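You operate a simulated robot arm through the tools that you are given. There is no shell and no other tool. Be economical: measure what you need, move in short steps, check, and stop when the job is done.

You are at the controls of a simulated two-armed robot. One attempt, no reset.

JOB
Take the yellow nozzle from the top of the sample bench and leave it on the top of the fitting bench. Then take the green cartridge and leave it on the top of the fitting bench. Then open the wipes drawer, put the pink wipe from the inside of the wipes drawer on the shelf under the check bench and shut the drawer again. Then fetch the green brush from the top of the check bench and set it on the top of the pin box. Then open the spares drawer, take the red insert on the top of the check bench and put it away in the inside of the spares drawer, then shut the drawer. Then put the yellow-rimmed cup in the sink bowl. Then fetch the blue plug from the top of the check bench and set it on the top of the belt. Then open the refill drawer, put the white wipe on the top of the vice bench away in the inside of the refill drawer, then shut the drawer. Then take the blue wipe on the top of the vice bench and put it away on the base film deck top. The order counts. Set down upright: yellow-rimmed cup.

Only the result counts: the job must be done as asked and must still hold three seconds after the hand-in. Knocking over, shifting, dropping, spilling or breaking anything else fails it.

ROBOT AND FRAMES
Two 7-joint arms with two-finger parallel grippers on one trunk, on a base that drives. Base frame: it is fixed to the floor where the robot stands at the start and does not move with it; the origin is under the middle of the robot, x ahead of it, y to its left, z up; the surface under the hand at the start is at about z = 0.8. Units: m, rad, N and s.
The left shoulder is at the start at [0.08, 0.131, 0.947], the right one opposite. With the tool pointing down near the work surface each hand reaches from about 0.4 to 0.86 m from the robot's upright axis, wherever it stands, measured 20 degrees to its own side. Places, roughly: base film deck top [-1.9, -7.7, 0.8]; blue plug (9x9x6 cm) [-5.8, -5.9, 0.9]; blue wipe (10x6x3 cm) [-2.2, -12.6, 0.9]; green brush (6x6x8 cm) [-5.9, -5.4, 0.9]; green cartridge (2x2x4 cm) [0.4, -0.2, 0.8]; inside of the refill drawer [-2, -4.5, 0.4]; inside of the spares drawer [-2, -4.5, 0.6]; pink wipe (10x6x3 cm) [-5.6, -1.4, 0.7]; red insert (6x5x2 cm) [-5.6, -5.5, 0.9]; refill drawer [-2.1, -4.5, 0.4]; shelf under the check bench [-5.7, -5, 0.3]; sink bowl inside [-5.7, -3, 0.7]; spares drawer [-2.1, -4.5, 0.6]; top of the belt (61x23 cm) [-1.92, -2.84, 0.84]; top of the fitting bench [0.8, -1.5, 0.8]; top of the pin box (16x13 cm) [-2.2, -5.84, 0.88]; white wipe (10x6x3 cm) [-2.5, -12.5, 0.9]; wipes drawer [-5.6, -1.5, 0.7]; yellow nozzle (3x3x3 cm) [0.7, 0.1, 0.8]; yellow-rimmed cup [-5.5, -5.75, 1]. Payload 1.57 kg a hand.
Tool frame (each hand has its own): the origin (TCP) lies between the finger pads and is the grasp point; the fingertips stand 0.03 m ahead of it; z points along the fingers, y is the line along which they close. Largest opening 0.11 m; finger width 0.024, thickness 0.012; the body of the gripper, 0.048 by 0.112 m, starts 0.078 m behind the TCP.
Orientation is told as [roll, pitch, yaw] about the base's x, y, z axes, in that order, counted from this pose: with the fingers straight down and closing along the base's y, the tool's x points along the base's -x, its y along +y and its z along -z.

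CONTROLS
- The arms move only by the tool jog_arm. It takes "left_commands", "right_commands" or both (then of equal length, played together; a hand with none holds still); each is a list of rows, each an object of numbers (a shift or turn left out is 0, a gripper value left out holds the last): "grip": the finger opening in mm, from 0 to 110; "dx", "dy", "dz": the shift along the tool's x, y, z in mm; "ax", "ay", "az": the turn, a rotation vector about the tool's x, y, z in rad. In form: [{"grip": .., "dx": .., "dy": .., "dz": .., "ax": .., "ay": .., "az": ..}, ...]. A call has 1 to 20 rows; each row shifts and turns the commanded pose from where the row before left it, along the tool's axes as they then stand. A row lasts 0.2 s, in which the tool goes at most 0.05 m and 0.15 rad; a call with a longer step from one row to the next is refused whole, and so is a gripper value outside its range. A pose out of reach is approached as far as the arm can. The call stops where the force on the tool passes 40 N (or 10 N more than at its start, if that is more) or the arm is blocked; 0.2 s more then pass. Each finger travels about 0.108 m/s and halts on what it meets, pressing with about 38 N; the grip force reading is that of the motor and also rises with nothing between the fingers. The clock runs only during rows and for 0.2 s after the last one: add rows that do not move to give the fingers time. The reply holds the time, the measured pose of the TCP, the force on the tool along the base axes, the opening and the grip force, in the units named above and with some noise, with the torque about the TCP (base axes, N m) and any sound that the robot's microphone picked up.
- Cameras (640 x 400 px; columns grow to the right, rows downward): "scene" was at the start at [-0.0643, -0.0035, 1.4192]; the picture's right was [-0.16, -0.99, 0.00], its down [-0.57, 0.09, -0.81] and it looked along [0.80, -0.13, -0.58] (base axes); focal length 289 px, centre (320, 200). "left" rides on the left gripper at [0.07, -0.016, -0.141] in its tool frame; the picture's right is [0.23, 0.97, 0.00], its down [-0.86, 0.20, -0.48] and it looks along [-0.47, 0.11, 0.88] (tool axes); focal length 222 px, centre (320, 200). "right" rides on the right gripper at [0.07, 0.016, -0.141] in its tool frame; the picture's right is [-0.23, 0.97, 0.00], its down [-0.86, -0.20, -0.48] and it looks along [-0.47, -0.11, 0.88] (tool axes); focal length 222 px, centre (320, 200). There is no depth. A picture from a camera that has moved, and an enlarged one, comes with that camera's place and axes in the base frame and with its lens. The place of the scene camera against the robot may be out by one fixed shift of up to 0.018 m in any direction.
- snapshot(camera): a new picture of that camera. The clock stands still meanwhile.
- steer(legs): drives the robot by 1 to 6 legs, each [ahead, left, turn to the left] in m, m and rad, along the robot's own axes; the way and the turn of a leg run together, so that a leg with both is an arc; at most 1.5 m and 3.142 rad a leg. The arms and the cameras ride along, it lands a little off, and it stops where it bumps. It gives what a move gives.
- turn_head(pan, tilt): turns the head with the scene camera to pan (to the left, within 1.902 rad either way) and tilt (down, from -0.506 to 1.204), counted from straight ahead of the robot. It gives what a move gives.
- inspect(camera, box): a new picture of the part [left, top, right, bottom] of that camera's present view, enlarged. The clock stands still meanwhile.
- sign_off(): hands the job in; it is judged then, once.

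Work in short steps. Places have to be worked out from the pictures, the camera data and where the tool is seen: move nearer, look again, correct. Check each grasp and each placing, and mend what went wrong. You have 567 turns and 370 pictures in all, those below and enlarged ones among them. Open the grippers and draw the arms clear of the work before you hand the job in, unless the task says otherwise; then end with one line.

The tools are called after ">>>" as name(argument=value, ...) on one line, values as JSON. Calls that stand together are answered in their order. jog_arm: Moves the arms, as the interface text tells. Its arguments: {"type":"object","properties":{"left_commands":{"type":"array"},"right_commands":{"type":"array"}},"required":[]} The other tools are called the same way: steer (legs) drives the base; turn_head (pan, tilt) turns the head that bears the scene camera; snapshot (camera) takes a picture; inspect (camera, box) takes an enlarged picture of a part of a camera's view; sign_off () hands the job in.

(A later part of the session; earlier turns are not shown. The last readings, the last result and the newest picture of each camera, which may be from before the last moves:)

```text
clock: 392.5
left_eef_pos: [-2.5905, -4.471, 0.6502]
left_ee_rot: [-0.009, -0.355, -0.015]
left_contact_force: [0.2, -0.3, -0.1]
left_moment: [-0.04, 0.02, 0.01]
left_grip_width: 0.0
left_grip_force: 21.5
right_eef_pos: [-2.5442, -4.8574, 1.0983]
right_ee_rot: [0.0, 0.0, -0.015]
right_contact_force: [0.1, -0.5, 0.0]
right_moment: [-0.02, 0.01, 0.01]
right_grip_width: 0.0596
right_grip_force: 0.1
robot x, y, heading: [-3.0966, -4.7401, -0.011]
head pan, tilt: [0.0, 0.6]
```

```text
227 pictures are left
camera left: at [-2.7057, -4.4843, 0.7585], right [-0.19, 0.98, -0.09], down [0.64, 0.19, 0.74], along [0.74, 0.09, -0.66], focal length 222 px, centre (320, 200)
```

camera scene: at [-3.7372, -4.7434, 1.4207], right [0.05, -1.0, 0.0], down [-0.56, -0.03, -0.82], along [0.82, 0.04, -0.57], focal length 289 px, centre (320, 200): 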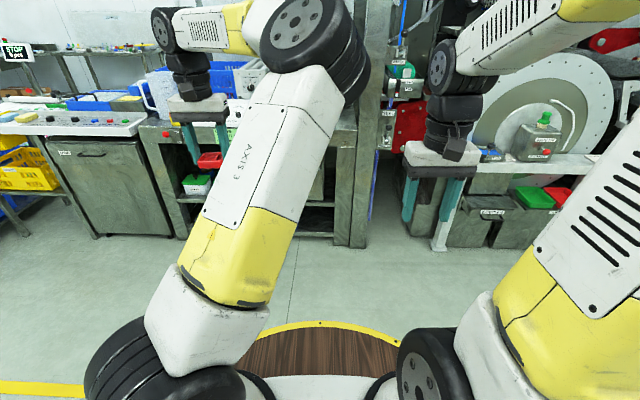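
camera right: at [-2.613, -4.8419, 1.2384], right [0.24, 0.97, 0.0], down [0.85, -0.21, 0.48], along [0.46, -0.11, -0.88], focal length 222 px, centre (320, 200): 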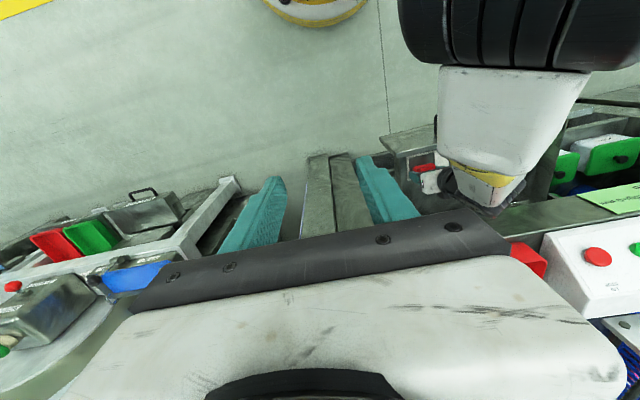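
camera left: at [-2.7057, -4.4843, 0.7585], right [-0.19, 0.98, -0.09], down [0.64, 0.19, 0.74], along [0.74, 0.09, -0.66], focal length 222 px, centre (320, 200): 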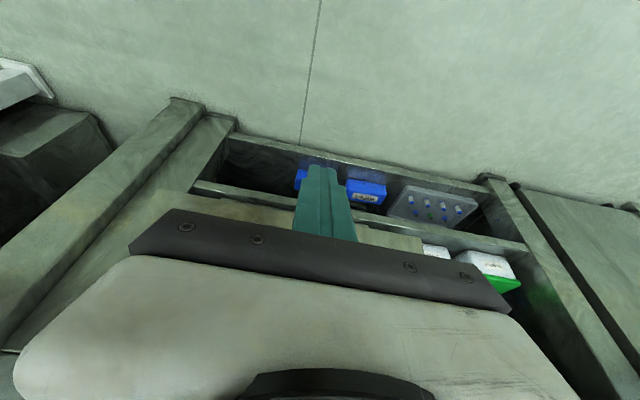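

Push forward in 25 mm steps.

>>> jog_arm(left_commands=[{"dx": -23.4, "dz": 8.7}, {"dx": -23.4, "dz": 8.7}, {"dx": -23.4, "dz": 8.7}, {"dx": -23.4, "dz": 8.7}, {"dx": -23.4, "dz": 8.7}, {"dx": -23.4, "dz": 8.7}, {"dx": -23.4, "dz": 8.7}, {"dx": -23.4, "dz": 8.7}, {"dx": -23.4, "dz": 8.7}, {"dx": -23.4, "dz": 8.7}, {"dx": -18.7, "dz": 7}, {}])

>>> snapshot(camera="left")

```text
clock: 395.1
left_eef_pos: [-2.3202, -4.4753, 0.6476]
left_ee_rot: [-0.011, -0.353, -0.016]
left_contact_force: [-0.4, -0.2, 0.2]
left_moment: [0.01, 0.01, -0.03]
left_grip_width: 0.0
left_grip_force: 21.3
right_eef_pos: [-2.5448, -4.8566, 1.0978]
right_ee_rot: [0.0, 0.0, -0.015]
right_contact_force: [-0.2, 0.1, 0.3]
right_moment: [0.02, 0.02, -0.02]
right_grip_width: 0.0601
right_grip_force: 0.1
robot x, y, heading: [-3.0955, -4.7411, -0.015]
head pan, tilt: [0.0, 0.6]
```

```text
226 pictures are left
camera left: at [-2.4342, -4.49, 0.7566], right [-0.19, 0.98, -0.09], down [0.64, 0.19, 0.74], along [0.74, 0.09, -0.66], focal length 222 px, centre (320, 200)
```

left: 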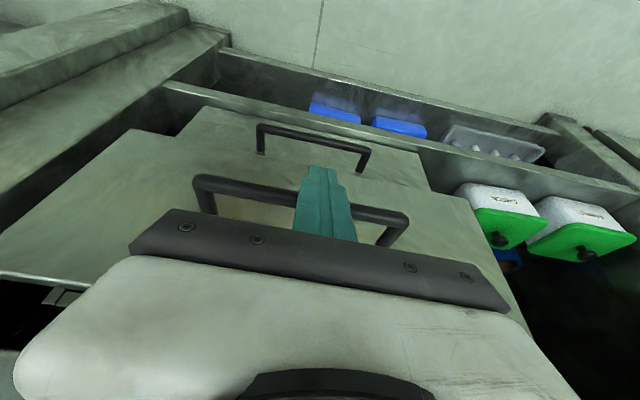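

Pushing well. Finish with small steps until it resists.

>>> jog_arm(left_commands=[{"dx": -11.7, "dz": 4.3}, {"dx": -11.7, "dz": 4.3}, {"dx": -5.6, "dz": 2.1}, {"dx": -5.6, "dz": 2.1}, {"dx": -5.6, "dz": 2.1}, {"dx": -5.6, "dz": 2.1}, {"dx": -5.6, "dz": 2.1}, {"dx": -5.6, "dz": 2.1}, {}])

>>> snapshot(camera="left")

```text
clock: 397.1
left_eef_pos: [-2.2608, -4.4776, 0.647]
left_ee_rot: [-0.009, -0.354, -0.016]
left_contact_force: [-1.5, 0.0, -0.4]
left_moment: [-0.01, 0.03, 0.02]
left_grip_width: 0.0001
left_grip_force: 22.0
right_eef_pos: [-2.5447, -4.8574, 1.0973]
right_ee_rot: [0.0, -0.001, -0.014]
right_contact_force: [-0.8, -0.4, -0.1]
right_moment: [-0.01, -0.03, -0.05]
right_grip_width: 0.06
right_grip_force: 0.2
robot x, y, heading: [-3.0981, -4.7403, -0.011]
head pan, tilt: [0.0, 0.6]
```

```text
225 pictures are left
camera left: at [-2.3752, -4.4911, 0.756], right [-0.19, 0.98, -0.09], down [0.64, 0.19, 0.74], along [0.74, 0.09, -0.66], focal length 222 px, centre (320, 200)
```

left: 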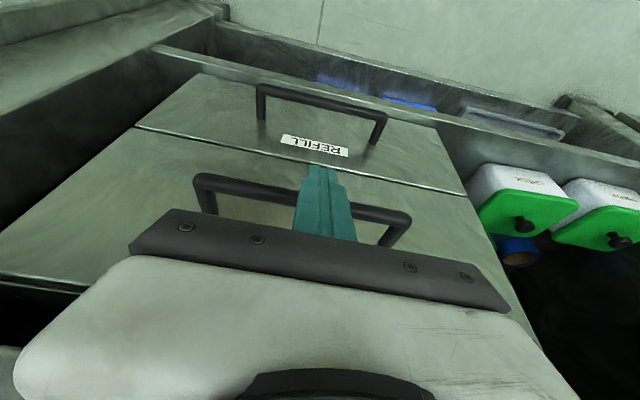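

Nearly flush; a few more small steps.

>>> jog_arm(left_commands=[{"dx": -4.7, "dz": 1.7}, {"dx": -4.7, "dz": 1.7}, {"dx": -4.7, "dz": 1.7}, {"dx": -4.7, "dz": 1.7}, {"dx": -4.7, "dz": 1.7}, {}])

>>> snapshot(camera="left")

```text
clock: 397.7
left_eef_pos: [-2.2587, -4.4774, 0.6425]
left_ee_rot: [-0.011, -0.336, -0.018]
left_contact_force: [-0.2, -0.2, -0.9]
left_moment: [-0.01, -0.05, 0.0]
left_grip_width: 0.0
left_grip_force: 21.7
right_eef_pos: [-2.5446, -4.8567, 1.0974]
right_ee_rot: [0.001, 0.0, -0.015]
right_contact_force: [0.7, 0.2, 0.3]
right_moment: [-0.01, -0.01, 0.01]
right_grip_width: 0.0598
right_grip_force: 0.0
robot x, y, heading: [-3.0967, -4.7411, -0.01]
head pan, tilt: [0.0, 0.6]
stopped in row 2 (left hand): the force on the tool passed its limit at 63 N (the readings are from after the stop); the commanded pose is now the measured one
```

```text
224 pictures are left
camera left: at [-2.3712, -4.4902, 0.7526], right [-0.19, 0.98, -0.08], down [0.65, 0.19, 0.73], along [0.73, 0.09, -0.68], focal length 222 px, centre (320, 200)
```

left: 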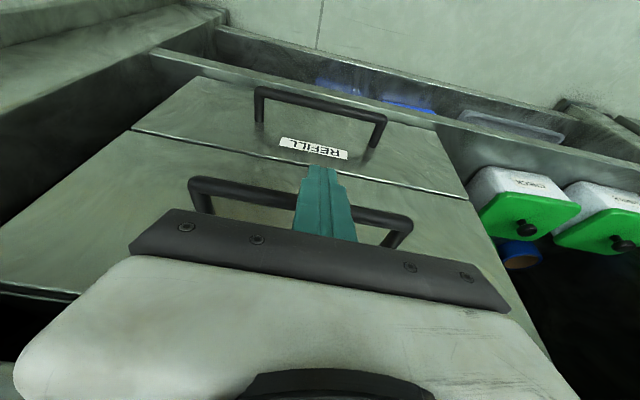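

Drawer shut (63 N stop, faces flush). Next the yellow-rimmed cup. Retract, back off, turn and go to the check bench.

>>> jog_arm(left_commands=[{"dx": 38, "dz": -13}, {"dx": 38, "dz": -13}, {"dx": 38, "dz": -13}, {"dx": 38, "dz": -13}, {"ay": 0.11}, {"ay": 0.11}, {"ay": 0.11}, {"dz": -45}, {"dz": -45}, {"dz": -45}, {"dz": -45}, {"dz": -45}, {"dz": -45}, {"dz": -45}, {"dz": -45}, {"dz": -45}, {"dz": -45}, {"dz": -40}, {}], right_commands=[{"dx": 30}, {"dx": 30}, {"dx": 30}, {}, {}, {}, {}, {}, {}, {}, {}, {}, {}, {}, {}, {}, {}, {}, {}])

>>> steer(legs=[[-0.75, 0, 0], [0, 0, 3.1], [0.5, 0.7, 0]])

>>> turn_head(pan=0.2, tilt=0.6)

>>> snapshot(camera="scene")

```text
clock: 401.7
left_eef_pos: [-2.4248, -4.4679, 1.1292]
left_ee_rot: [-0.011, -0.009, -0.021]
left_contact_force: [-0.4, 0.0, 0.4]
left_moment: [0.0, 0.02, 0.01]
left_grip_width: 0.0
left_grip_force: 21.4
right_eef_pos: [-2.6351, -4.8577, 1.0984]
right_ee_rot: [0.002, 0.001, -0.012]
right_contact_force: [0.4, 0.4, -0.7]
right_moment: [0.0, 0.01, -0.02]
right_grip_width: 0.0602
right_grip_force: 0.1
robot x, y, heading: [-3.0962, -4.7456, -0.011]
head pan, tilt: [0.0, 0.6]
```

```text
clock: 417.2
left_eef_pos: [-5.085, -5.6446, 1.1294]
left_ee_rot: [-0.01, -0.009, 3.084]
left_contact_force: [0.5, 1.0, -0.3]
left_moment: [-0.03, 0.0, 0.0]
left_grip_width: 0.0003
left_grip_force: 21.7
right_eef_pos: [-4.8612, -5.2643, 1.0993]
right_ee_rot: [-0.001, 0.0, 3.092]
right_contact_force: [0.1, 1.0, 0.9]
right_moment: [-0.01, -0.01, 0.01]
right_grip_width: 0.06
right_grip_force: 0.1
robot x, y, heading: [-4.4014, -5.3967, 3.094]
head pan, tilt: [0.0, 0.6]
```

```text
clock: 417.9
left_eef_pos: [-5.0845, -5.6446, 1.1293]
left_ee_rot: [-0.01, -0.009, 3.088]
left_contact_force: [-0.1, 0.1, 0.8]
left_moment: [-0.01, 0.01, -0.01]
left_grip_width: 0.0001
left_grip_force: 21.2
right_eef_pos: [-4.8614, -5.264, 1.099]
right_ee_rot: [0.001, 0.002, 3.093]
right_contact_force: [-0.2, -1.1, 0.1]
right_moment: [-0.04, -0.01, -0.02]
right_grip_width: 0.0602
right_grip_force: 0.0
robot x, y, heading: [-4.4011, -5.3957, 3.095]
head pan, tilt: [0.201, 0.6]
```

```text
223 pictures are left
camera scene: at [-4.3639, -5.4047, 1.4207], right [-0.15, 0.99, 0.0], down [0.56, 0.09, -0.82], along [-0.82, -0.13, -0.57], focal length 289 px, centre (320, 200)
```

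scene: 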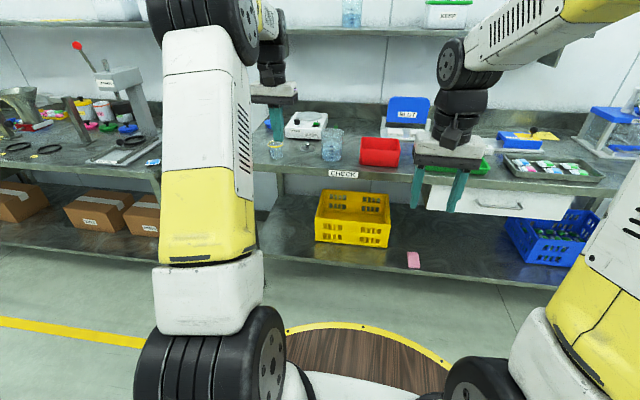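

Approach so the left hand comes above the cup near (-5.48, -5.75).

>>> steer(legs=[[0.36, 0.094, 0.047]])

>>> jog_arm(left_commands=[{"grip": 50}, {"grip": 100}, {"grip": 105}, {}])

>>> snapshot(camera="left")

>>> snapshot(camera="scene")

```text
clock: 420.3
left_eef_pos: [-5.4287, -5.7601, 1.129]
left_ee_rot: [-0.011, -0.01, 3.133]
left_contact_force: [-0.1, 1.0, -0.1]
left_moment: [-0.04, -0.04, 0.0]
left_grip_width: 0.0
left_grip_force: 21.2
right_eef_pos: [-5.225, -5.3693, 1.0981]
right_ee_rot: [0.0, -0.002, 3.14]
right_contact_force: [-0.4, 0.7, -0.4]
right_moment: [-0.01, -0.02, -0.02]
right_grip_width: 0.06
right_grip_force: 0.1
robot x, y, heading: [-4.7603, -5.4818, 3.142]
head pan, tilt: [0.201, 0.6]
```

```text
clock: 421.3
left_eef_pos: [-5.4299, -5.7593, 1.1303]
left_ee_rot: [-0.012, -0.009, 3.133]
left_contact_force: [0.1, 1.1, -0.5]
left_moment: [0.03, 0.0, -0.03]
left_grip_width: 0.105
left_grip_force: 0.0
right_eef_pos: [-5.2241, -5.3696, 1.0981]
right_ee_rot: [0.001, 0.002, 3.139]
right_contact_force: [-0.3, 0.1, 0.9]
right_moment: [-0.02, 0.02, -0.02]
right_grip_width: 0.0601
right_grip_force: 0.1
robot x, y, heading: [-4.7625, -5.4777, 3.139]
head pan, tilt: [0.201, 0.6]
```

```text
222 pictures are left
camera left: at [-5.3581, -5.7464, 1.2697], right [0.22, -0.98, -0.01], down [-0.85, -0.2, 0.48], along [-0.47, -0.1, -0.88], focal length 222 px, centre (320, 200)
```

left: 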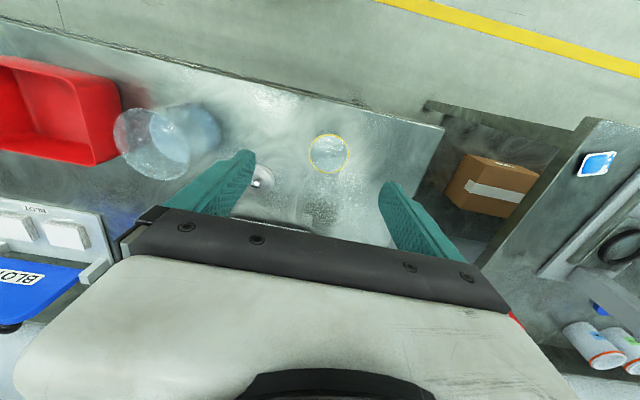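

```text
221 pictures are left
camera scene: at [-4.7202, -5.4869, 1.4207], right [-0.2, 0.98, 0.0], down [0.55, 0.11, -0.82], along [-0.81, -0.16, -0.57], focal length 289 px, centre (320, 200)
```

scene: 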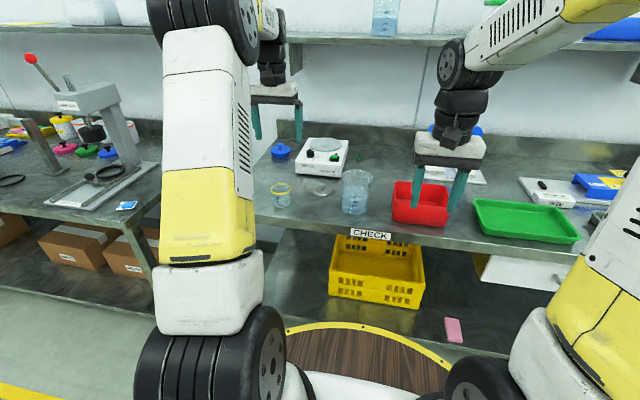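

Cup rim at about (-5.45, -5.778), diameter about 56 mm. I centre over it and descend partway.

>>> jog_arm(left_commands=[{"dx": -10, "dy": 9, "dz": 35}, {"dx": -11, "dy": 9, "dz": 35}, {"dz": 25}, {}])

>>> snapshot(camera="left")

```text
clock: 422.3
left_eef_pos: [-5.4515, -5.777, 1.0337]
left_ee_rot: [-0.011, -0.01, 3.133]
left_contact_force: [0.3, -0.3, 0.1]
left_moment: [-0.01, 0.02, 0.03]
left_grip_width: 0.1049
left_grip_force: 0.1
right_eef_pos: [-5.2235, -5.3694, 1.0985]
right_ee_rot: [-0.002, 0.002, 3.14]
right_contact_force: [0.3, 0.0, 0.0]
right_moment: [-0.02, -0.02, 0.0]
right_grip_width: 0.06
right_grip_force: 0.2
robot x, y, heading: [-4.7618, -5.4828, 3.14]
head pan, tilt: [0.201, 0.6]
```

```text
220 pictures are left
camera left: at [-5.3794, -5.7635, 1.1745], right [0.22, -0.98, -0.01], down [-0.85, -0.2, 0.48], along [-0.47, -0.1, -0.88], focal length 222 px, centre (320, 200)
```

left: 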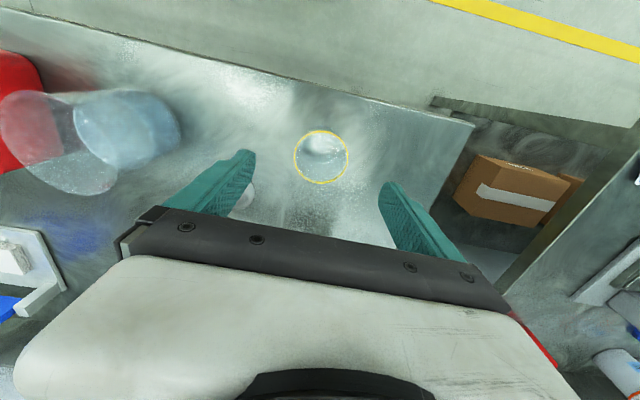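

Aligned; rim at z about 0.948. Lower to TCP z 0.917 and close gently.

>>> jog_arm(left_commands=[{"dz": 40}, {"dz": 40}, {"dz": 36}, {}])

>>> snapshot(camera="left")

```text
clock: 423.3
left_eef_pos: [-5.4532, -5.7771, 0.9186]
left_ee_rot: [-0.011, -0.01, 3.134]
left_contact_force: [0.2, -0.4, 0.0]
left_moment: [0.01, -0.03, -0.01]
left_grip_width: 0.1051
left_grip_force: 0.0
right_eef_pos: [-5.2235, -5.369, 1.0986]
right_ee_rot: [0.0, -0.001, 3.139]
right_contact_force: [0.4, -0.4, -0.2]
right_moment: [0.01, 0.03, -0.02]
right_grip_width: 0.06
right_grip_force: 0.0
robot x, y, heading: [-4.7617, -5.4784, 3.14]
head pan, tilt: [0.201, 0.6]
```

```text
219 pictures are left
camera left: at [-5.3813, -5.764, 1.0586], right [0.22, -0.98, -0.01], down [-0.85, -0.2, 0.48], along [-0.47, -0.1, -0.88], focal length 222 px, centre (320, 200)
```

left: 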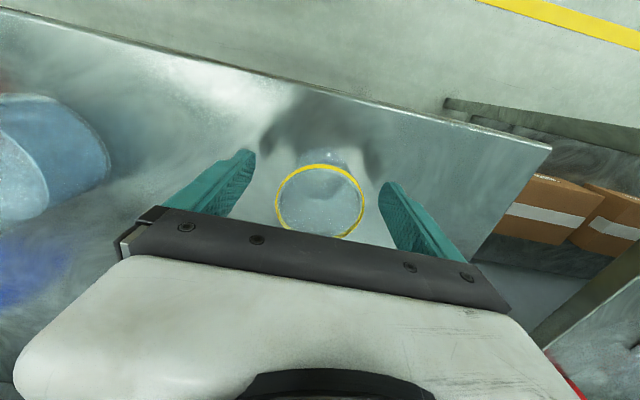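

Cup is centred. Close and check.

>>> jog_arm(left_commands=[{"grip": 80}, {"grip": 65}, {"grip": 50}, {"grip": 40}, {"grip": 40}, {"grip": 40}])

>>> snapshot(camera="left")

```text
clock: 424.7
left_eef_pos: [-5.4524, -5.7773, 0.9181]
left_ee_rot: [-0.012, -0.007, 3.132]
left_contact_force: [-0.1, -0.1, -0.3]
left_moment: [-0.01, 0.0, 0.03]
left_grip_width: 0.0588
left_grip_force: 38.1
right_eef_pos: [-5.2235, -5.369, 1.0979]
right_ee_rot: [0.002, 0.001, 3.14]
right_contact_force: [-0.2, 0.0, -2.1]
right_moment: [0.02, -0.01, 0.02]
right_grip_width: 0.0598
right_grip_force: 0.0
robot x, y, heading: [-4.7618, -5.4781, 3.139]
head pan, tilt: [0.201, 0.6]
```

```text
218 pictures are left
camera left: at [-5.3814, -5.7638, 1.0589], right [0.22, -0.98, -0.01], down [-0.85, -0.2, 0.48], along [-0.47, -0.1, -0.88], focal length 222 px, centre (320, 200)
```

left: 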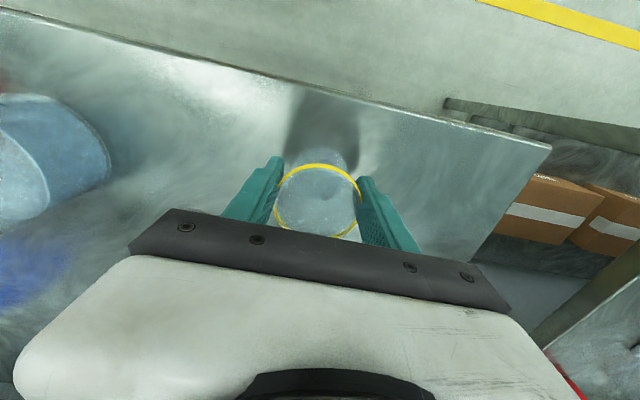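

Cup held. Lift smoothly, retract and back off, then slide right to the sink at y about -3.

>>> jog_arm(left_commands=[{"dz": -20}, {"dz": -35}, {"dz": -35}, {"dz": -35}, {"dz": -35}, {"dz": -35}, {"dx": 35}, {"dx": 35}, {"dx": 35}, {}])

>>> steer(legs=[[-0.4, 0, 0], [0, -1.3, 0], [0, -1.0, 0]])

>>> turn_head(pan=0.1, tilt=0.55)

>>> snapshot(camera="scene")

```text
clock: 426.9
left_eef_pos: [-5.3459, -5.7785, 1.1129]
left_ee_rot: [-0.009, -0.01, 3.132]
left_contact_force: [-0.1, 0.5, 0.1]
left_moment: [0.02, 0.01, -0.02]
left_grip_width: 0.0584
left_grip_force: 38.0
right_eef_pos: [-5.2238, -5.3693, 1.0979]
right_ee_rot: [0.0, 0.003, 3.14]
right_contact_force: [0.2, -0.5, 0.4]
right_moment: [0.02, 0.0, -0.02]
right_grip_width: 0.0598
right_grip_force: 0.1
robot x, y, heading: [-4.7616, -5.4788, 3.137]
head pan, tilt: [0.201, 0.6]
```

```text
clock: 440.3
left_eef_pos: [-4.9027, -3.4627, 1.1124]
left_ee_rot: [-0.01, -0.009, 3.112]
left_contact_force: [0.4, -0.3, -0.9]
left_moment: [0.0, 0.02, 0.03]
left_grip_width: 0.0579
left_grip_force: 38.0
right_eef_pos: [-4.7718, -3.0554, 1.0981]
right_ee_rot: [0.0, 0.004, 3.118]
right_contact_force: [-0.2, 0.0, -0.5]
right_moment: [0.03, -0.01, 0.01]
right_grip_width: 0.0597
right_grip_force: 0.1
robot x, y, heading: [-4.3132, -3.1761, 3.118]
head pan, tilt: [0.201, 0.6]
```

```text
clock: 441.0
left_eef_pos: [-4.9028, -3.4625, 1.1137]
left_ee_rot: [-0.01, -0.008, 3.112]
left_contact_force: [0.1, 0.0, 0.7]
left_moment: [0.01, 0.03, -0.02]
left_grip_width: 0.0574
left_grip_force: 38.2
right_eef_pos: [-4.7724, -3.056, 1.0992]
right_ee_rot: [0.0, 0.001, 3.119]
right_contact_force: [0.0, 0.0, 0.6]
right_moment: [0.0, -0.01, -0.04]
right_grip_width: 0.0602
right_grip_force: 0.0
robot x, y, heading: [-4.3117, -3.1768, 3.117]
head pan, tilt: [0.099, 0.55]
```

```text
217 pictures are left
camera scene: at [-4.2734, -3.1752, 1.4252], right [-0.08, 1.0, 0.0], down [0.52, 0.04, -0.85], along [-0.85, -0.07, -0.52], focal length 289 px, centre (320, 200)
```

scene: 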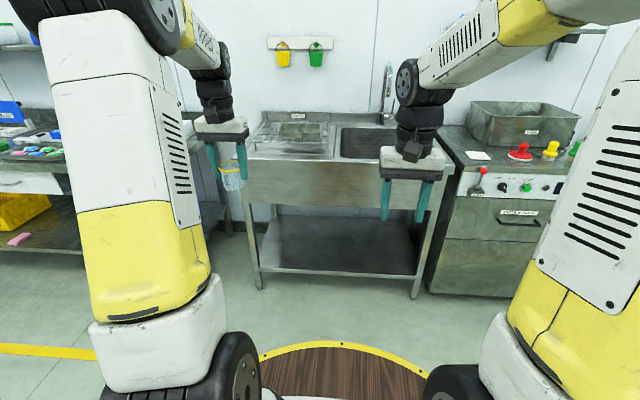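

The sink bowl is the right part. I move right 0.46 and ahead 0.45, then view the bowl with the left camera.

>>> steer(legs=[[0.0, -0.46, 0.024], [0.45, 0, 0]])

>>> snapshot(camera="scene")

>>> snapshot(camera="left")

```text
clock: 446.1
left_eef_pos: [-5.3386, -3.0068, 1.1133]
left_ee_rot: [-0.011, -0.008, 3.128]
left_contact_force: [-0.6, -0.4, -0.7]
left_moment: [-0.01, 0.04, -0.02]
left_grip_width: 0.0572
left_grip_force: 37.7
right_eef_pos: [-5.2123, -2.5978, 1.0975]
right_ee_rot: [0.001, 0.001, 3.132]
right_contact_force: [-0.5, -0.7, 0.1]
right_moment: [0.0, 0.01, 0.02]
right_grip_width: 0.0599
right_grip_force: 0.0
robot x, y, heading: [-4.752, -2.7106, 3.135]
head pan, tilt: [0.099, 0.55]
```

```text
216 pictures are left
camera scene: at [-4.7132, -2.7105, 1.4252], right [-0.09, 1.0, 0.0], down [0.52, 0.05, -0.85], along [-0.85, -0.08, -0.52], focal length 289 px, centre (320, 200)
```

scene: 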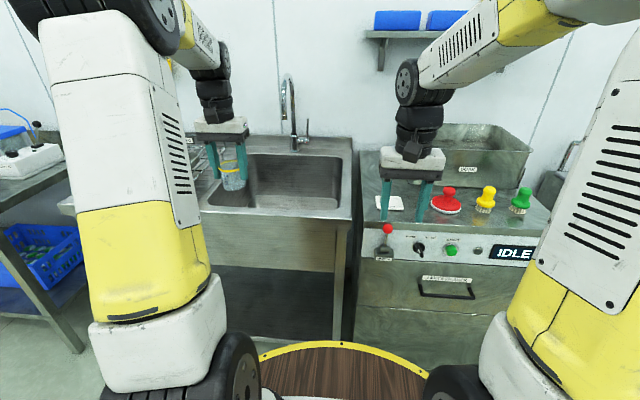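

```text
215 pictures are left
camera left: at [-5.2663, -2.9937, 1.2539], right [0.21, -0.98, -0.01], down [-0.85, -0.19, 0.48], along [-0.47, -0.09, -0.88], focal length 222 px, centre (320, 200)
```

left: 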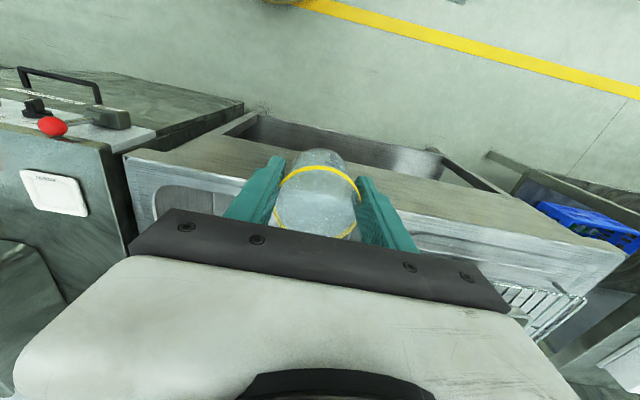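

Let me zoom on the faucet and bowl.

>>> inspect(camera="scene", box=[180, 60, 380, 230])

```text
2.35 times, centred on (280, 145) of scene
camera zoom: at [-4.7132, -2.7105, 1.4252], right [-0.09, 1.0, 0.0], down [0.52, 0.05, -0.85], along [-0.85, -0.08, -0.52], focal length 680 px, centre (414, 329)
```

zoom: 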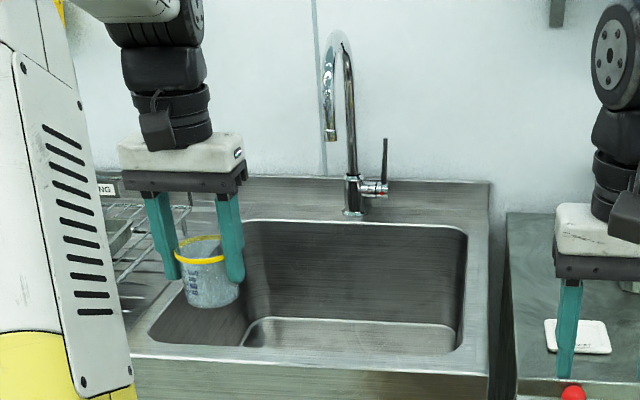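

Faucet spout ends near (-5.85, -2.97), so I'll set the cup at about (-5.64, -3.05) in the bowl. Drive 0.2 m nearer, move over the spot and check.

>>> steer(legs=[[0.2, 0, 0]])

>>> jog_arm(left_commands=[{"dx": -25, "dy": 11}, {"dx": -25, "dy": 11}, {"dx": -25, "dy": 11}, {"dx": -25, "dy": 10}, {}])

>>> snapshot(camera="left")

>>> snapshot(camera="scene")

```text
clock: 447.7
left_eef_pos: [-5.5401, -3.0068, 1.1128]
left_ee_rot: [-0.009, -0.008, 3.125]
left_contact_force: [0.1, 0.0, 0.0]
left_moment: [0.01, 0.0, -0.03]
left_grip_width: 0.0575
left_grip_force: 38.1
right_eef_pos: [-5.4157, -2.5971, 1.0989]
right_ee_rot: [0.002, -0.001, 3.133]
right_contact_force: [0.7, -0.1, 0.8]
right_moment: [-0.01, 0.02, 0.02]
right_grip_width: 0.0598
right_grip_force: 0.0
robot x, y, heading: [-4.9535, -2.7134, 3.125]
head pan, tilt: [0.099, 0.55]
```

```text
clock: 448.9
left_eef_pos: [-5.64, -3.0458, 1.1124]
left_ee_rot: [-0.01, -0.009, 3.126]
left_contact_force: [0.8, 0.6, -0.6]
left_moment: [-0.01, 0.0, 0.0]
left_grip_width: 0.0573
left_grip_force: 37.5
right_eef_pos: [-5.4168, -2.5968, 1.0974]
right_ee_rot: [-0.001, 0.002, 3.132]
right_contact_force: [-0.5, -0.3, -0.3]
right_moment: [0.03, -0.02, -0.03]
right_grip_width: 0.06
right_grip_force: 0.0
robot x, y, heading: [-4.9516, -2.7099, 3.133]
head pan, tilt: [0.099, 0.55]
```

```text
213 pictures are left
camera left: at [-5.5687, -3.0333, 1.2529], right [0.21, -0.98, -0.01], down [-0.85, -0.19, 0.48], along [-0.47, -0.09, -0.88], focal length 222 px, centre (320, 200)
```

left: 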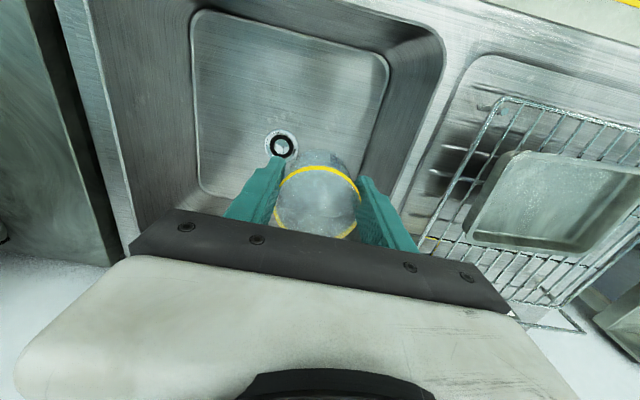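

```text
212 pictures are left
camera scene: at [-4.9154, -2.7091, 1.4252], right [-0.09, 1.0, 0.0], down [0.52, 0.05, -0.85], along [-0.85, -0.08, -0.52], focal length 289 px, centre (320, 200)
```

scene: 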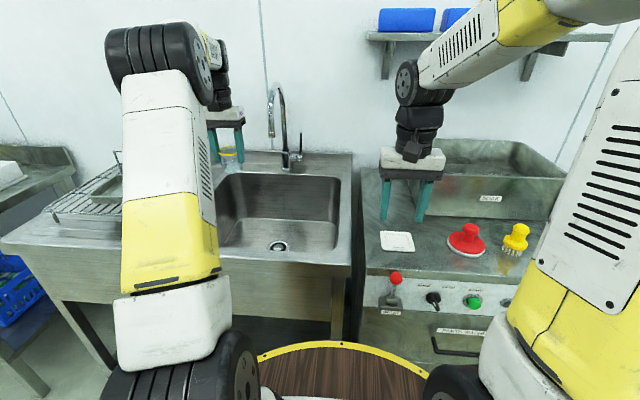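

The landing point on the bowl floor (left of the drain) is clear. Descend, first to about z 0.80.

>>> jog_arm(left_commands=[{"dz": 40}, {"dz": 40}, {"dz": 40}, {"dz": 40}, {"dz": 40}, {"dz": 40}, {"dz": 40}, {"dz": 25}, {}])

>>> snapshot(camera="left")

>>> snapshot(camera="scene")

```text
clock: 450.9
left_eef_pos: [-5.6441, -3.0451, 0.809]
left_ee_rot: [-0.01, -0.009, 3.126]
left_contact_force: [0.8, 0.1, -1.0]
left_moment: [0.02, 0.0, 0.02]
left_grip_width: 0.0573
left_grip_force: 38.1
right_eef_pos: [-5.4167, -2.5975, 1.0978]
right_ee_rot: [0.0, 0.002, 3.132]
right_contact_force: [-0.7, -0.4, -0.3]
right_moment: [0.0, 0.01, 0.01]
right_grip_width: 0.0601
right_grip_force: 0.0
robot x, y, heading: [-4.9547, -2.7097, 3.133]
head pan, tilt: [0.099, 0.55]
```

```text
211 pictures are left
camera left: at [-5.5723, -3.033, 0.9494], right [0.21, -0.98, -0.01], down [-0.85, -0.19, 0.48], along [-0.47, -0.09, -0.88], focal length 222 px, centre (320, 200)
```

left: 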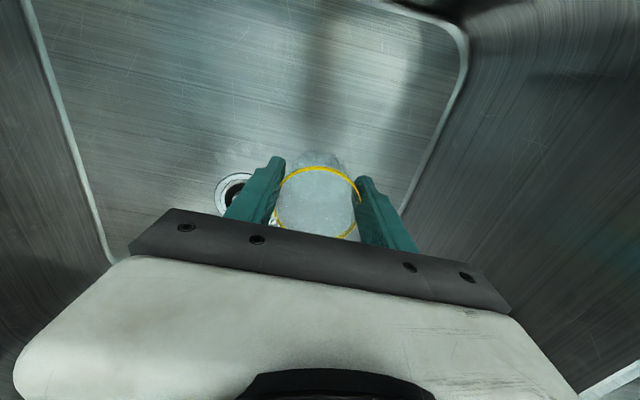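

```text
210 pictures are left
camera scene: at [-4.9154, -2.7091, 1.4252], right [-0.09, 1.0, 0.0], down [0.52, 0.05, -0.85], along [-0.85, -0.08, -0.52], focal length 289 px, centre (320, 200)
```

scene: 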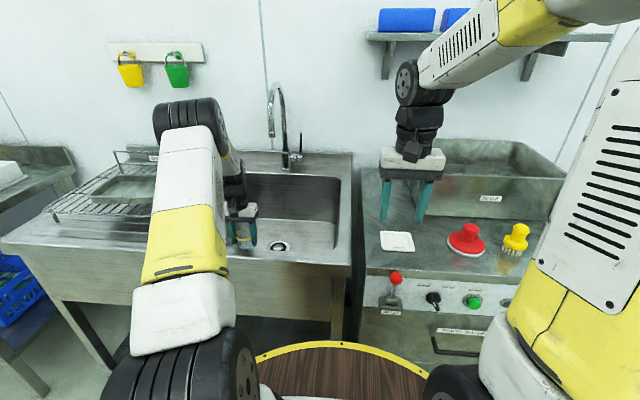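

Descend in small steps until the cup touches.

>>> jog_arm(left_commands=[{"dz": 12}, {"dz": 12}, {"dz": 8}, {"dz": 5}, {"dz": 4}, {"dz": 4}, {"dz": 4}, {"dz": 3}, {"dz": 3}, {}])

```text
clock: 453.1
left_eef_pos: [-5.6435, -3.0432, 0.7524]
left_ee_rot: [-0.011, -0.009, 3.125]
left_contact_force: [-1.1, 0.3, 0.8]
left_moment: [-0.02, -0.02, 0.05]
left_grip_width: 0.0571
left_grip_force: 38.0
right_eef_pos: [-5.4174, -2.5975, 1.097]
right_ee_rot: [0.002, 0.001, 3.134]
right_contact_force: [0.7, -0.2, 0.1]
right_moment: [-0.07, 0.0, -0.01]
right_grip_width: 0.0599
right_grip_force: 0.1
robot x, y, heading: [-4.9522, -2.71, 3.134]
head pan, tilt: [0.099, 0.55]
```

No contact yet at 0.752. Continue.

>>> jog_arm(left_commands=[{"dz": 5}, {"dz": 5}, {"dz": 4}, {"dz": 4}, {"dz": 4}, {"dz": 3}, {"dz": 3}, {"dz": 3}, {"dz": 3}, {}])

>>> snapshot(camera="left")

```text
clock: 455.3
left_eef_pos: [-5.6449, -3.0434, 0.7196]
left_ee_rot: [-0.009, -0.009, 3.126]
left_contact_force: [-4.0, -0.9, 25.4]
left_moment: [-0.07, 0.17, 0.02]
left_grip_width: 0.0557
left_grip_force: 38.5
right_eef_pos: [-5.4149, -2.5975, 1.0979]
right_ee_rot: [0.001, 0.0, 3.133]
right_contact_force: [0.9, -0.5, 1.2]
right_moment: [-0.01, 0.03, -0.01]
right_grip_width: 0.06
right_grip_force: 0.1
robot x, y, heading: [-4.9574, -2.7125, 3.137]
head pan, tilt: [0.099, 0.55]
```

```text
209 pictures are left
camera left: at [-5.5726, -3.0302, 0.8617], right [0.21, -0.98, -0.01], down [-0.85, -0.19, 0.49], along [-0.48, -0.09, -0.87], focal length 222 px, centre (320, 200)
```

left: 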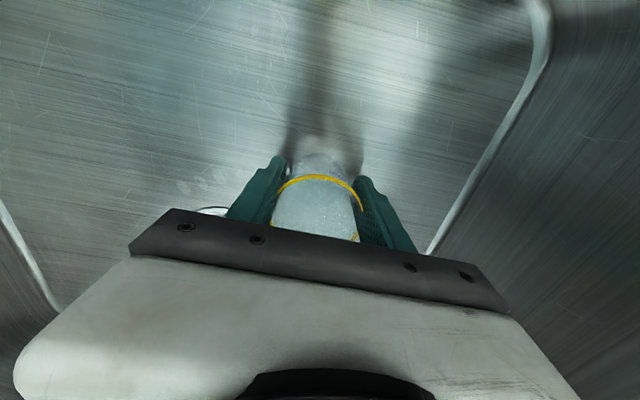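

Resting on the bowl floor (25 N). Ease up 2 mm, open, and rise straight up.

>>> jog_arm(left_commands=[{"dz": -2.5}, {"grip": 65}, {"grip": 80}, {"grip": 95}, {"grip": 95}, {"dz": -15}, {"dz": -30}, {"dz": -40}, {"dz": -40}, {"dz": -40}, {"dz": -40}, {"dz": -40}, {"dz": -40}, {"dz": -40}, {"dz": -40}, {}])

>>> snapshot(camera="left")

```text
clock: 458.7
left_eef_pos: [-5.6405, -3.049, 1.0878]
left_ee_rot: [-0.011, -0.007, 3.128]
left_contact_force: [0.2, 0.3, -0.4]
left_moment: [-0.03, -0.04, 0.01]
left_grip_width: 0.095
left_grip_force: 0.0
right_eef_pos: [-5.4158, -2.5978, 1.0976]
right_ee_rot: [-0.001, 0.002, 3.131]
right_contact_force: [0.5, -0.1, -0.7]
right_moment: [-0.01, -0.01, 0.02]
right_grip_width: 0.0603
right_grip_force: 0.1
robot x, y, heading: [-4.9582, -2.7106, 3.136]
head pan, tilt: [0.099, 0.55]
```

```text
208 pictures are left
camera left: at [-5.5694, -3.0352, 1.2285], right [0.21, -0.98, -0.01], down [-0.85, -0.19, 0.48], along [-0.47, -0.09, -0.88], focal length 222 px, centre (320, 200)
```

left: 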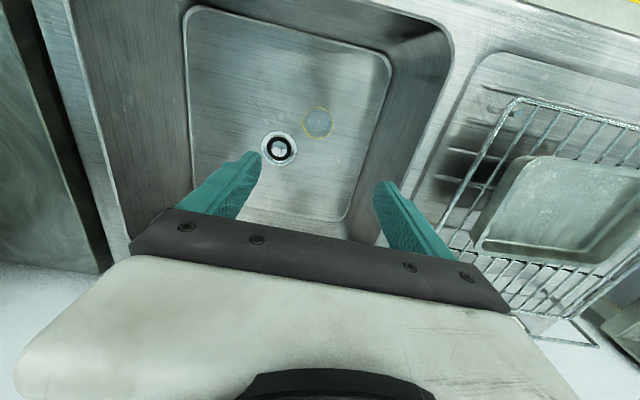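

>>> inspect(camera="left", box=[260, 80, 380, 180])

```text
4.00 times, centred on (320, 130) of left
camera zoom: at [-5.5694, -3.0352, 1.2285], right [0.21, -0.98, -0.01], down [-0.85, -0.19, 0.48], along [-0.47, -0.09, -0.88], focal length 888 px, centre (320, 480)
```

zoom: 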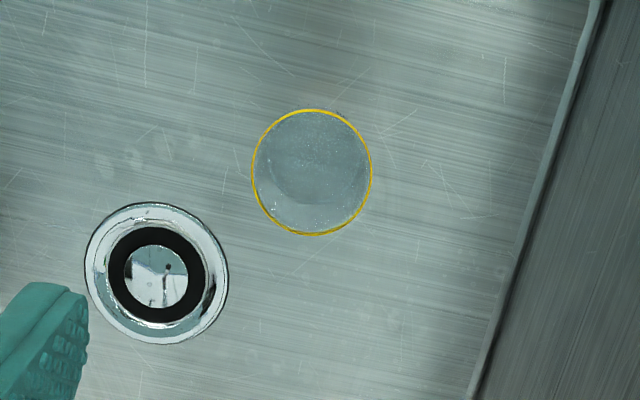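

The cup stands upright in the bowl. Next the blue plug on the check bench, near (-5.82, -5.885). Retract, back off, and slide left.

>>> jog_arm(left_commands=[{"dz": -40}, {"dz": -40}, {"dx": 40, "dy": -10}, {"dx": 40, "dy": -10}, {"dx": 40, "dy": -20}, {}])

>>> steer(legs=[[-0.5, 0, 0], [0, 1.4, 0], [0, 1.4, 0]])

>>> turn_head(pan=0.3, tilt=0.55)

>>> snapshot(camera="scene")

```text
clock: 460.1
left_eef_pos: [-5.5184, -3.0082, 1.1672]
left_ee_rot: [-0.013, -0.009, 3.126]
left_contact_force: [0.5, -1.2, -0.2]
left_moment: [-0.02, 0.04, 0.02]
left_grip_width: 0.0951
left_grip_force: 0.0
right_eef_pos: [-5.4159, -2.5976, 1.098]
right_ee_rot: [0.001, 0.0, 3.133]
right_contact_force: [-0.1, -0.5, 0.2]
right_moment: [-0.01, 0.0, 0.02]
right_grip_width: 0.0602
right_grip_force: 0.0
robot x, y, heading: [-4.9521, -2.708, 3.138]
head pan, tilt: [0.099, 0.55]
```

```text
clock: 476.3
left_eef_pos: [-5.0537, -5.8533, 1.1667]
left_ee_rot: [-0.011, -0.008, 3.112]
left_contact_force: [-1.0, -0.4, 0.5]
left_moment: [-0.03, -0.01, 0.02]
left_grip_width: 0.0948
left_grip_force: 0.0
right_eef_pos: [-4.944, -5.4438, 1.0989]
right_ee_rot: [-0.001, 0.002, 3.119]
right_contact_force: [1.2, -0.3, 0.1]
right_moment: [0.01, 0.01, -0.04]
right_grip_width: 0.0599
right_grip_force: 0.0
robot x, y, heading: [-4.4843, -5.5636, 3.117]
head pan, tilt: [0.099, 0.55]
```

```text
clock: 477.1
left_eef_pos: [-5.0546, -5.8535, 1.1671]
left_ee_rot: [-0.01, -0.009, 3.112]
left_contact_force: [0.2, -0.4, 0.2]
left_moment: [-0.03, 0.02, 0.0]
left_grip_width: 0.095
left_grip_force: 0.0
right_eef_pos: [-4.9447, -5.4429, 1.0977]
right_ee_rot: [-0.001, 0.002, 3.119]
right_contact_force: [0.2, -0.1, -1.1]
right_moment: [-0.02, 0.0, 0.0]
right_grip_width: 0.0602
right_grip_force: 0.0
robot x, y, heading: [-4.4835, -5.56, 3.119]
head pan, tilt: [0.3, 0.55]
```

```text
206 pictures are left
camera scene: at [-4.4429, -5.5805, 1.4252], right [-0.27, 0.96, 0.0], down [0.5, 0.14, -0.85], along [-0.82, -0.23, -0.52], focal length 289 px, centre (320, 200)
```

scene: 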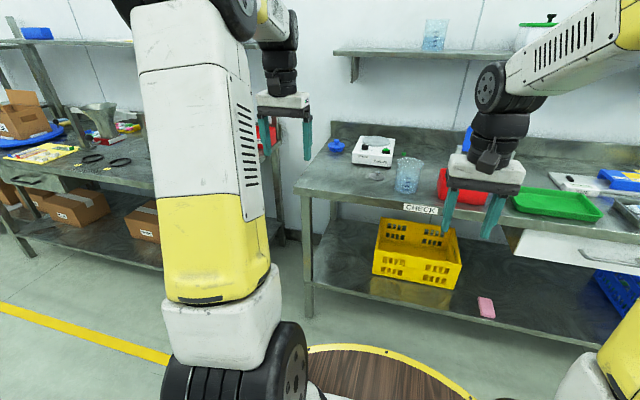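

Drive closer: ahead 0.52, left 0.06; then look from the left camera.

>>> steer(legs=[[0.52, 0.05, 0.022]])

>>> snapshot(camera="left")

>>> snapshot(camera="scene")

```text
clock: 480.1
left_eef_pos: [-5.5626, -5.9023, 1.1661]
left_ee_rot: [-0.011, -0.008, 3.123]
left_contact_force: [-0.3, -0.5, -0.2]
left_moment: [0.0, -0.02, -0.03]
left_grip_width: 0.0951
left_grip_force: 0.0
right_eef_pos: [-5.4575, -5.4914, 1.0988]
right_ee_rot: [-0.001, 0.002, 3.131]
right_contact_force: [0.0, 1.1, 0.0]
right_moment: [-0.01, -0.02, 0.0]
right_grip_width: 0.0601
right_grip_force: 0.1
robot x, y, heading: [-4.9976, -5.608, 3.129]
head pan, tilt: [0.3, 0.55]
```

```text
205 pictures are left
camera left: at [-5.4911, -5.8897, 1.3075], right [0.21, -0.98, -0.01], down [-0.85, -0.19, 0.48], along [-0.47, -0.09, -0.88], focal length 222 px, centre (320, 200)
```

left: 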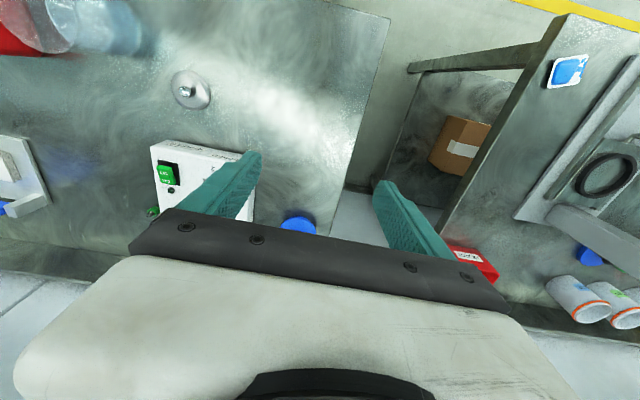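

```text
204 pictures are left
camera scene: at [-4.9545, -5.6231, 1.4252], right [-0.29, 0.96, 0.0], down [0.5, 0.15, -0.85], along [-0.82, -0.24, -0.52], focal length 289 px, centre (320, 200)
```

scene: 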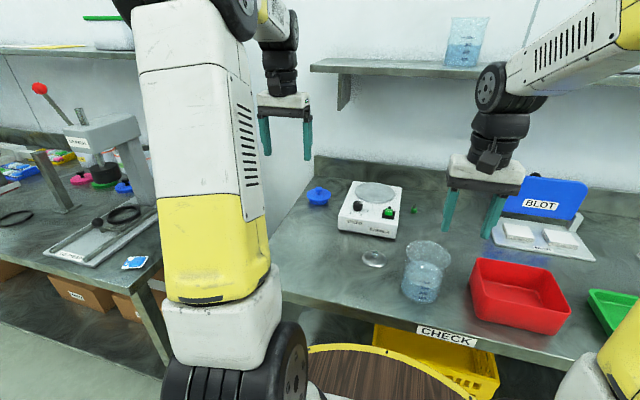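

Plug near (-5.79, -5.90). Tilt the hand 0.3 rad and extend 0.15 m at height, then look.

>>> jog_arm(left_commands=[{"ay": -0.15, "grip": 105}, {"ay": -0.15}, {"dx": -36, "dz": 11}, {"dx": -36, "dz": 11}, {"dx": -36, "dz": 11}, {"dx": -36, "dz": 11}, {}])

>>> snapshot(camera="left")

```text
clock: 481.7
left_eef_pos: [-5.7155, -5.8969, 1.17]
left_ee_rot: [-0.01, -0.309, 3.126]
left_contact_force: [0.1, -0.3, 0.4]
left_moment: [-0.02, 0.01, 0.03]
left_grip_width: 0.1054
left_grip_force: 0.0
right_eef_pos: [-5.4571, -5.4908, 1.0982]
right_ee_rot: [-0.001, 0.003, 3.129]
right_contact_force: [-0.5, 0.3, 0.3]
right_moment: [-0.01, 0.02, 0.0]
right_grip_width: 0.0599
right_grip_force: 0.0
robot x, y, heading: [-4.9958, -5.6085, 3.134]
head pan, tilt: [0.3, 0.55]
```

```text
203 pictures are left
camera left: at [-5.6047, -5.885, 1.2839], right [0.2, -0.98, -0.08], down [-0.67, -0.19, 0.71], along [-0.71, -0.09, -0.7], focal length 222 px, centre (320, 200)
```

left: 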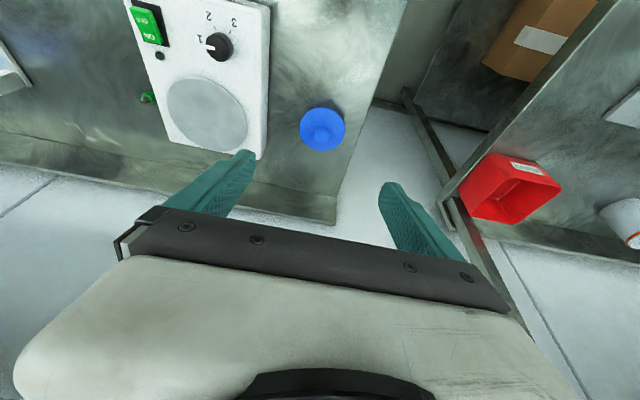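

Plug centre (-5.81, -5.902), about 9 cm wide with a knob. Move to 13 cm above and look closely.

>>> jog_arm(left_commands=[{"dx": -11.2, "dz": 43, "dy": 1}, {"dx": -11.2, "dz": 43, "dy": 1}, {"dx": -11.2, "dz": 43, "dy": 1}, {"dx": -11.2, "dz": 43, "dy": 1}, {}])

>>> inspect(camera="left", box=[180, 60, 480, 260])

```text
clock: 482.9
left_eef_pos: [-5.8085, -5.8979, 1.0204]
left_ee_rot: [-0.01, -0.309, 3.126]
left_contact_force: [0.1, 0.3, -0.1]
left_moment: [0.02, 0.04, 0.0]
left_grip_width: 0.105
left_grip_force: 0.0
right_eef_pos: [-5.4581, -5.4923, 1.098]
right_ee_rot: [0.001, 0.001, 3.127]
right_contact_force: [-0.1, -0.2, 0.6]
right_moment: [0.01, -0.01, -0.05]
right_grip_width: 0.0601
right_grip_force: 0.0
robot x, y, heading: [-4.9961, -5.6082, 3.128]
head pan, tilt: [0.3, 0.55]
```

```text
2.00 times, centred on (330, 160) of left
camera zoom: at [-5.6986, -5.8859, 1.1338], right [0.2, -0.98, -0.08], down [-0.67, -0.19, 0.71], along [-0.71, -0.09, -0.7], focal length 444 px, centre (300, 280)
```

zoom: 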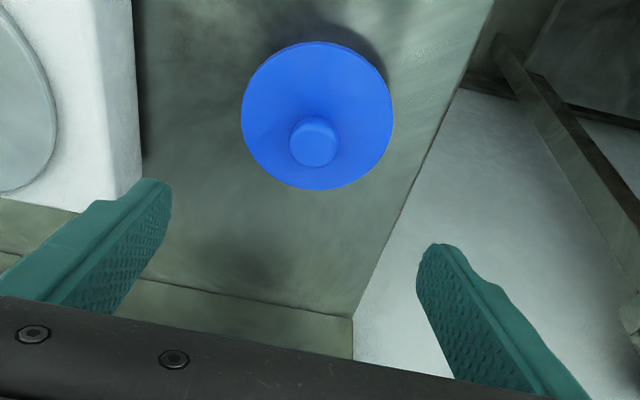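

The plug has a 3 cm knob on top (top about z 0.92). I'll grip the knob: opening 60 mm, tips just below the knob.

>>> jog_arm(left_commands=[{"grip": 60, "dx": 7, "dz": 30, "dy": 1}, {"dx": 7, "dz": 30, "dy": 1}, {"dx": 6, "dz": 30}, {}])

>>> snapshot(camera="left")

```text
clock: 483.9
left_eef_pos: [-5.8153, -5.8985, 0.9254]
left_ee_rot: [-0.01, -0.31, 3.127]
left_contact_force: [-1.0, 0.3, -0.1]
left_moment: [-0.01, -0.02, 0.0]
left_grip_width: 0.0598
left_grip_force: 0.1
right_eef_pos: [-5.4562, -5.4906, 1.0978]
right_ee_rot: [-0.001, 0.002, 3.129]
right_contact_force: [0.5, 0.3, -0.6]
right_moment: [0.04, -0.01, -0.01]
right_grip_width: 0.0598
right_grip_force: 0.1
robot x, y, heading: [-4.9966, -5.605, 3.129]
head pan, tilt: [0.3, 0.55]
```

```text
201 pictures are left
camera left: at [-5.7057, -5.8867, 1.0388], right [0.2, -0.98, -0.08], down [-0.67, -0.19, 0.71], along [-0.71, -0.09, -0.7], focal length 222 px, centre (320, 200)
```

left: 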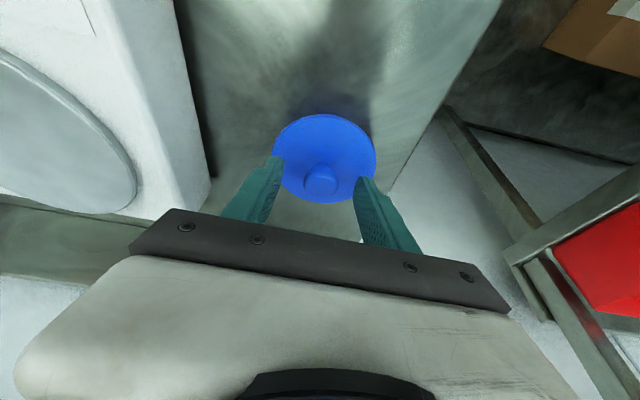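

Knob is between the fingertips. Close and test-lift.

>>> jog_arm(left_commands=[{"dz": 2, "grip": 40}, {"grip": 20}, {"grip": 15}, {"grip": 15}, {"grip": 15}, {"dx": -3.5, "dz": -11}, {"dx": -7, "dz": -22}, {}])

>>> snapshot(camera="left")

```text
clock: 485.7
left_eef_pos: [-5.8184, -5.9016, 0.9562]
left_ee_rot: [-0.012, -0.308, 3.128]
left_contact_force: [0.4, -0.2, -0.3]
left_moment: [0.04, -0.04, 0.04]
left_grip_width: 0.0265
left_grip_force: 37.2
right_eef_pos: [-5.4588, -5.4914, 1.0982]
right_ee_rot: [0.0, 0.002, 3.13]
right_contact_force: [0.4, -0.8, 0.3]
right_moment: [0.03, 0.01, 0.01]
right_grip_width: 0.0599
right_grip_force: 0.1
robot x, y, heading: [-4.9953, -5.6074, 3.133]
head pan, tilt: [0.3, 0.55]
```

```text
200 pictures are left
camera left: at [-5.708, -5.889, 1.0705], right [0.2, -0.98, -0.08], down [-0.67, -0.19, 0.71], along [-0.71, -0.09, -0.7], focal length 222 px, centre (320, 200)
```

left: 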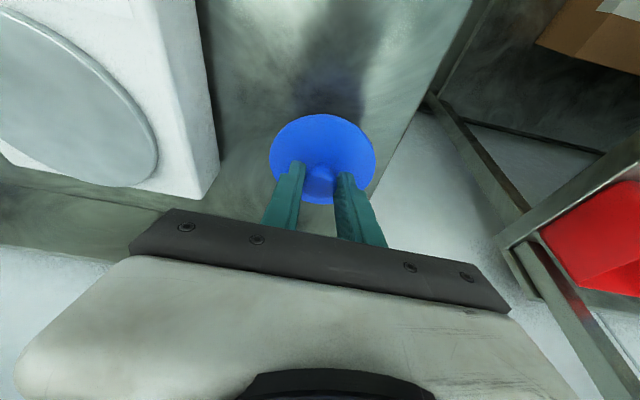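

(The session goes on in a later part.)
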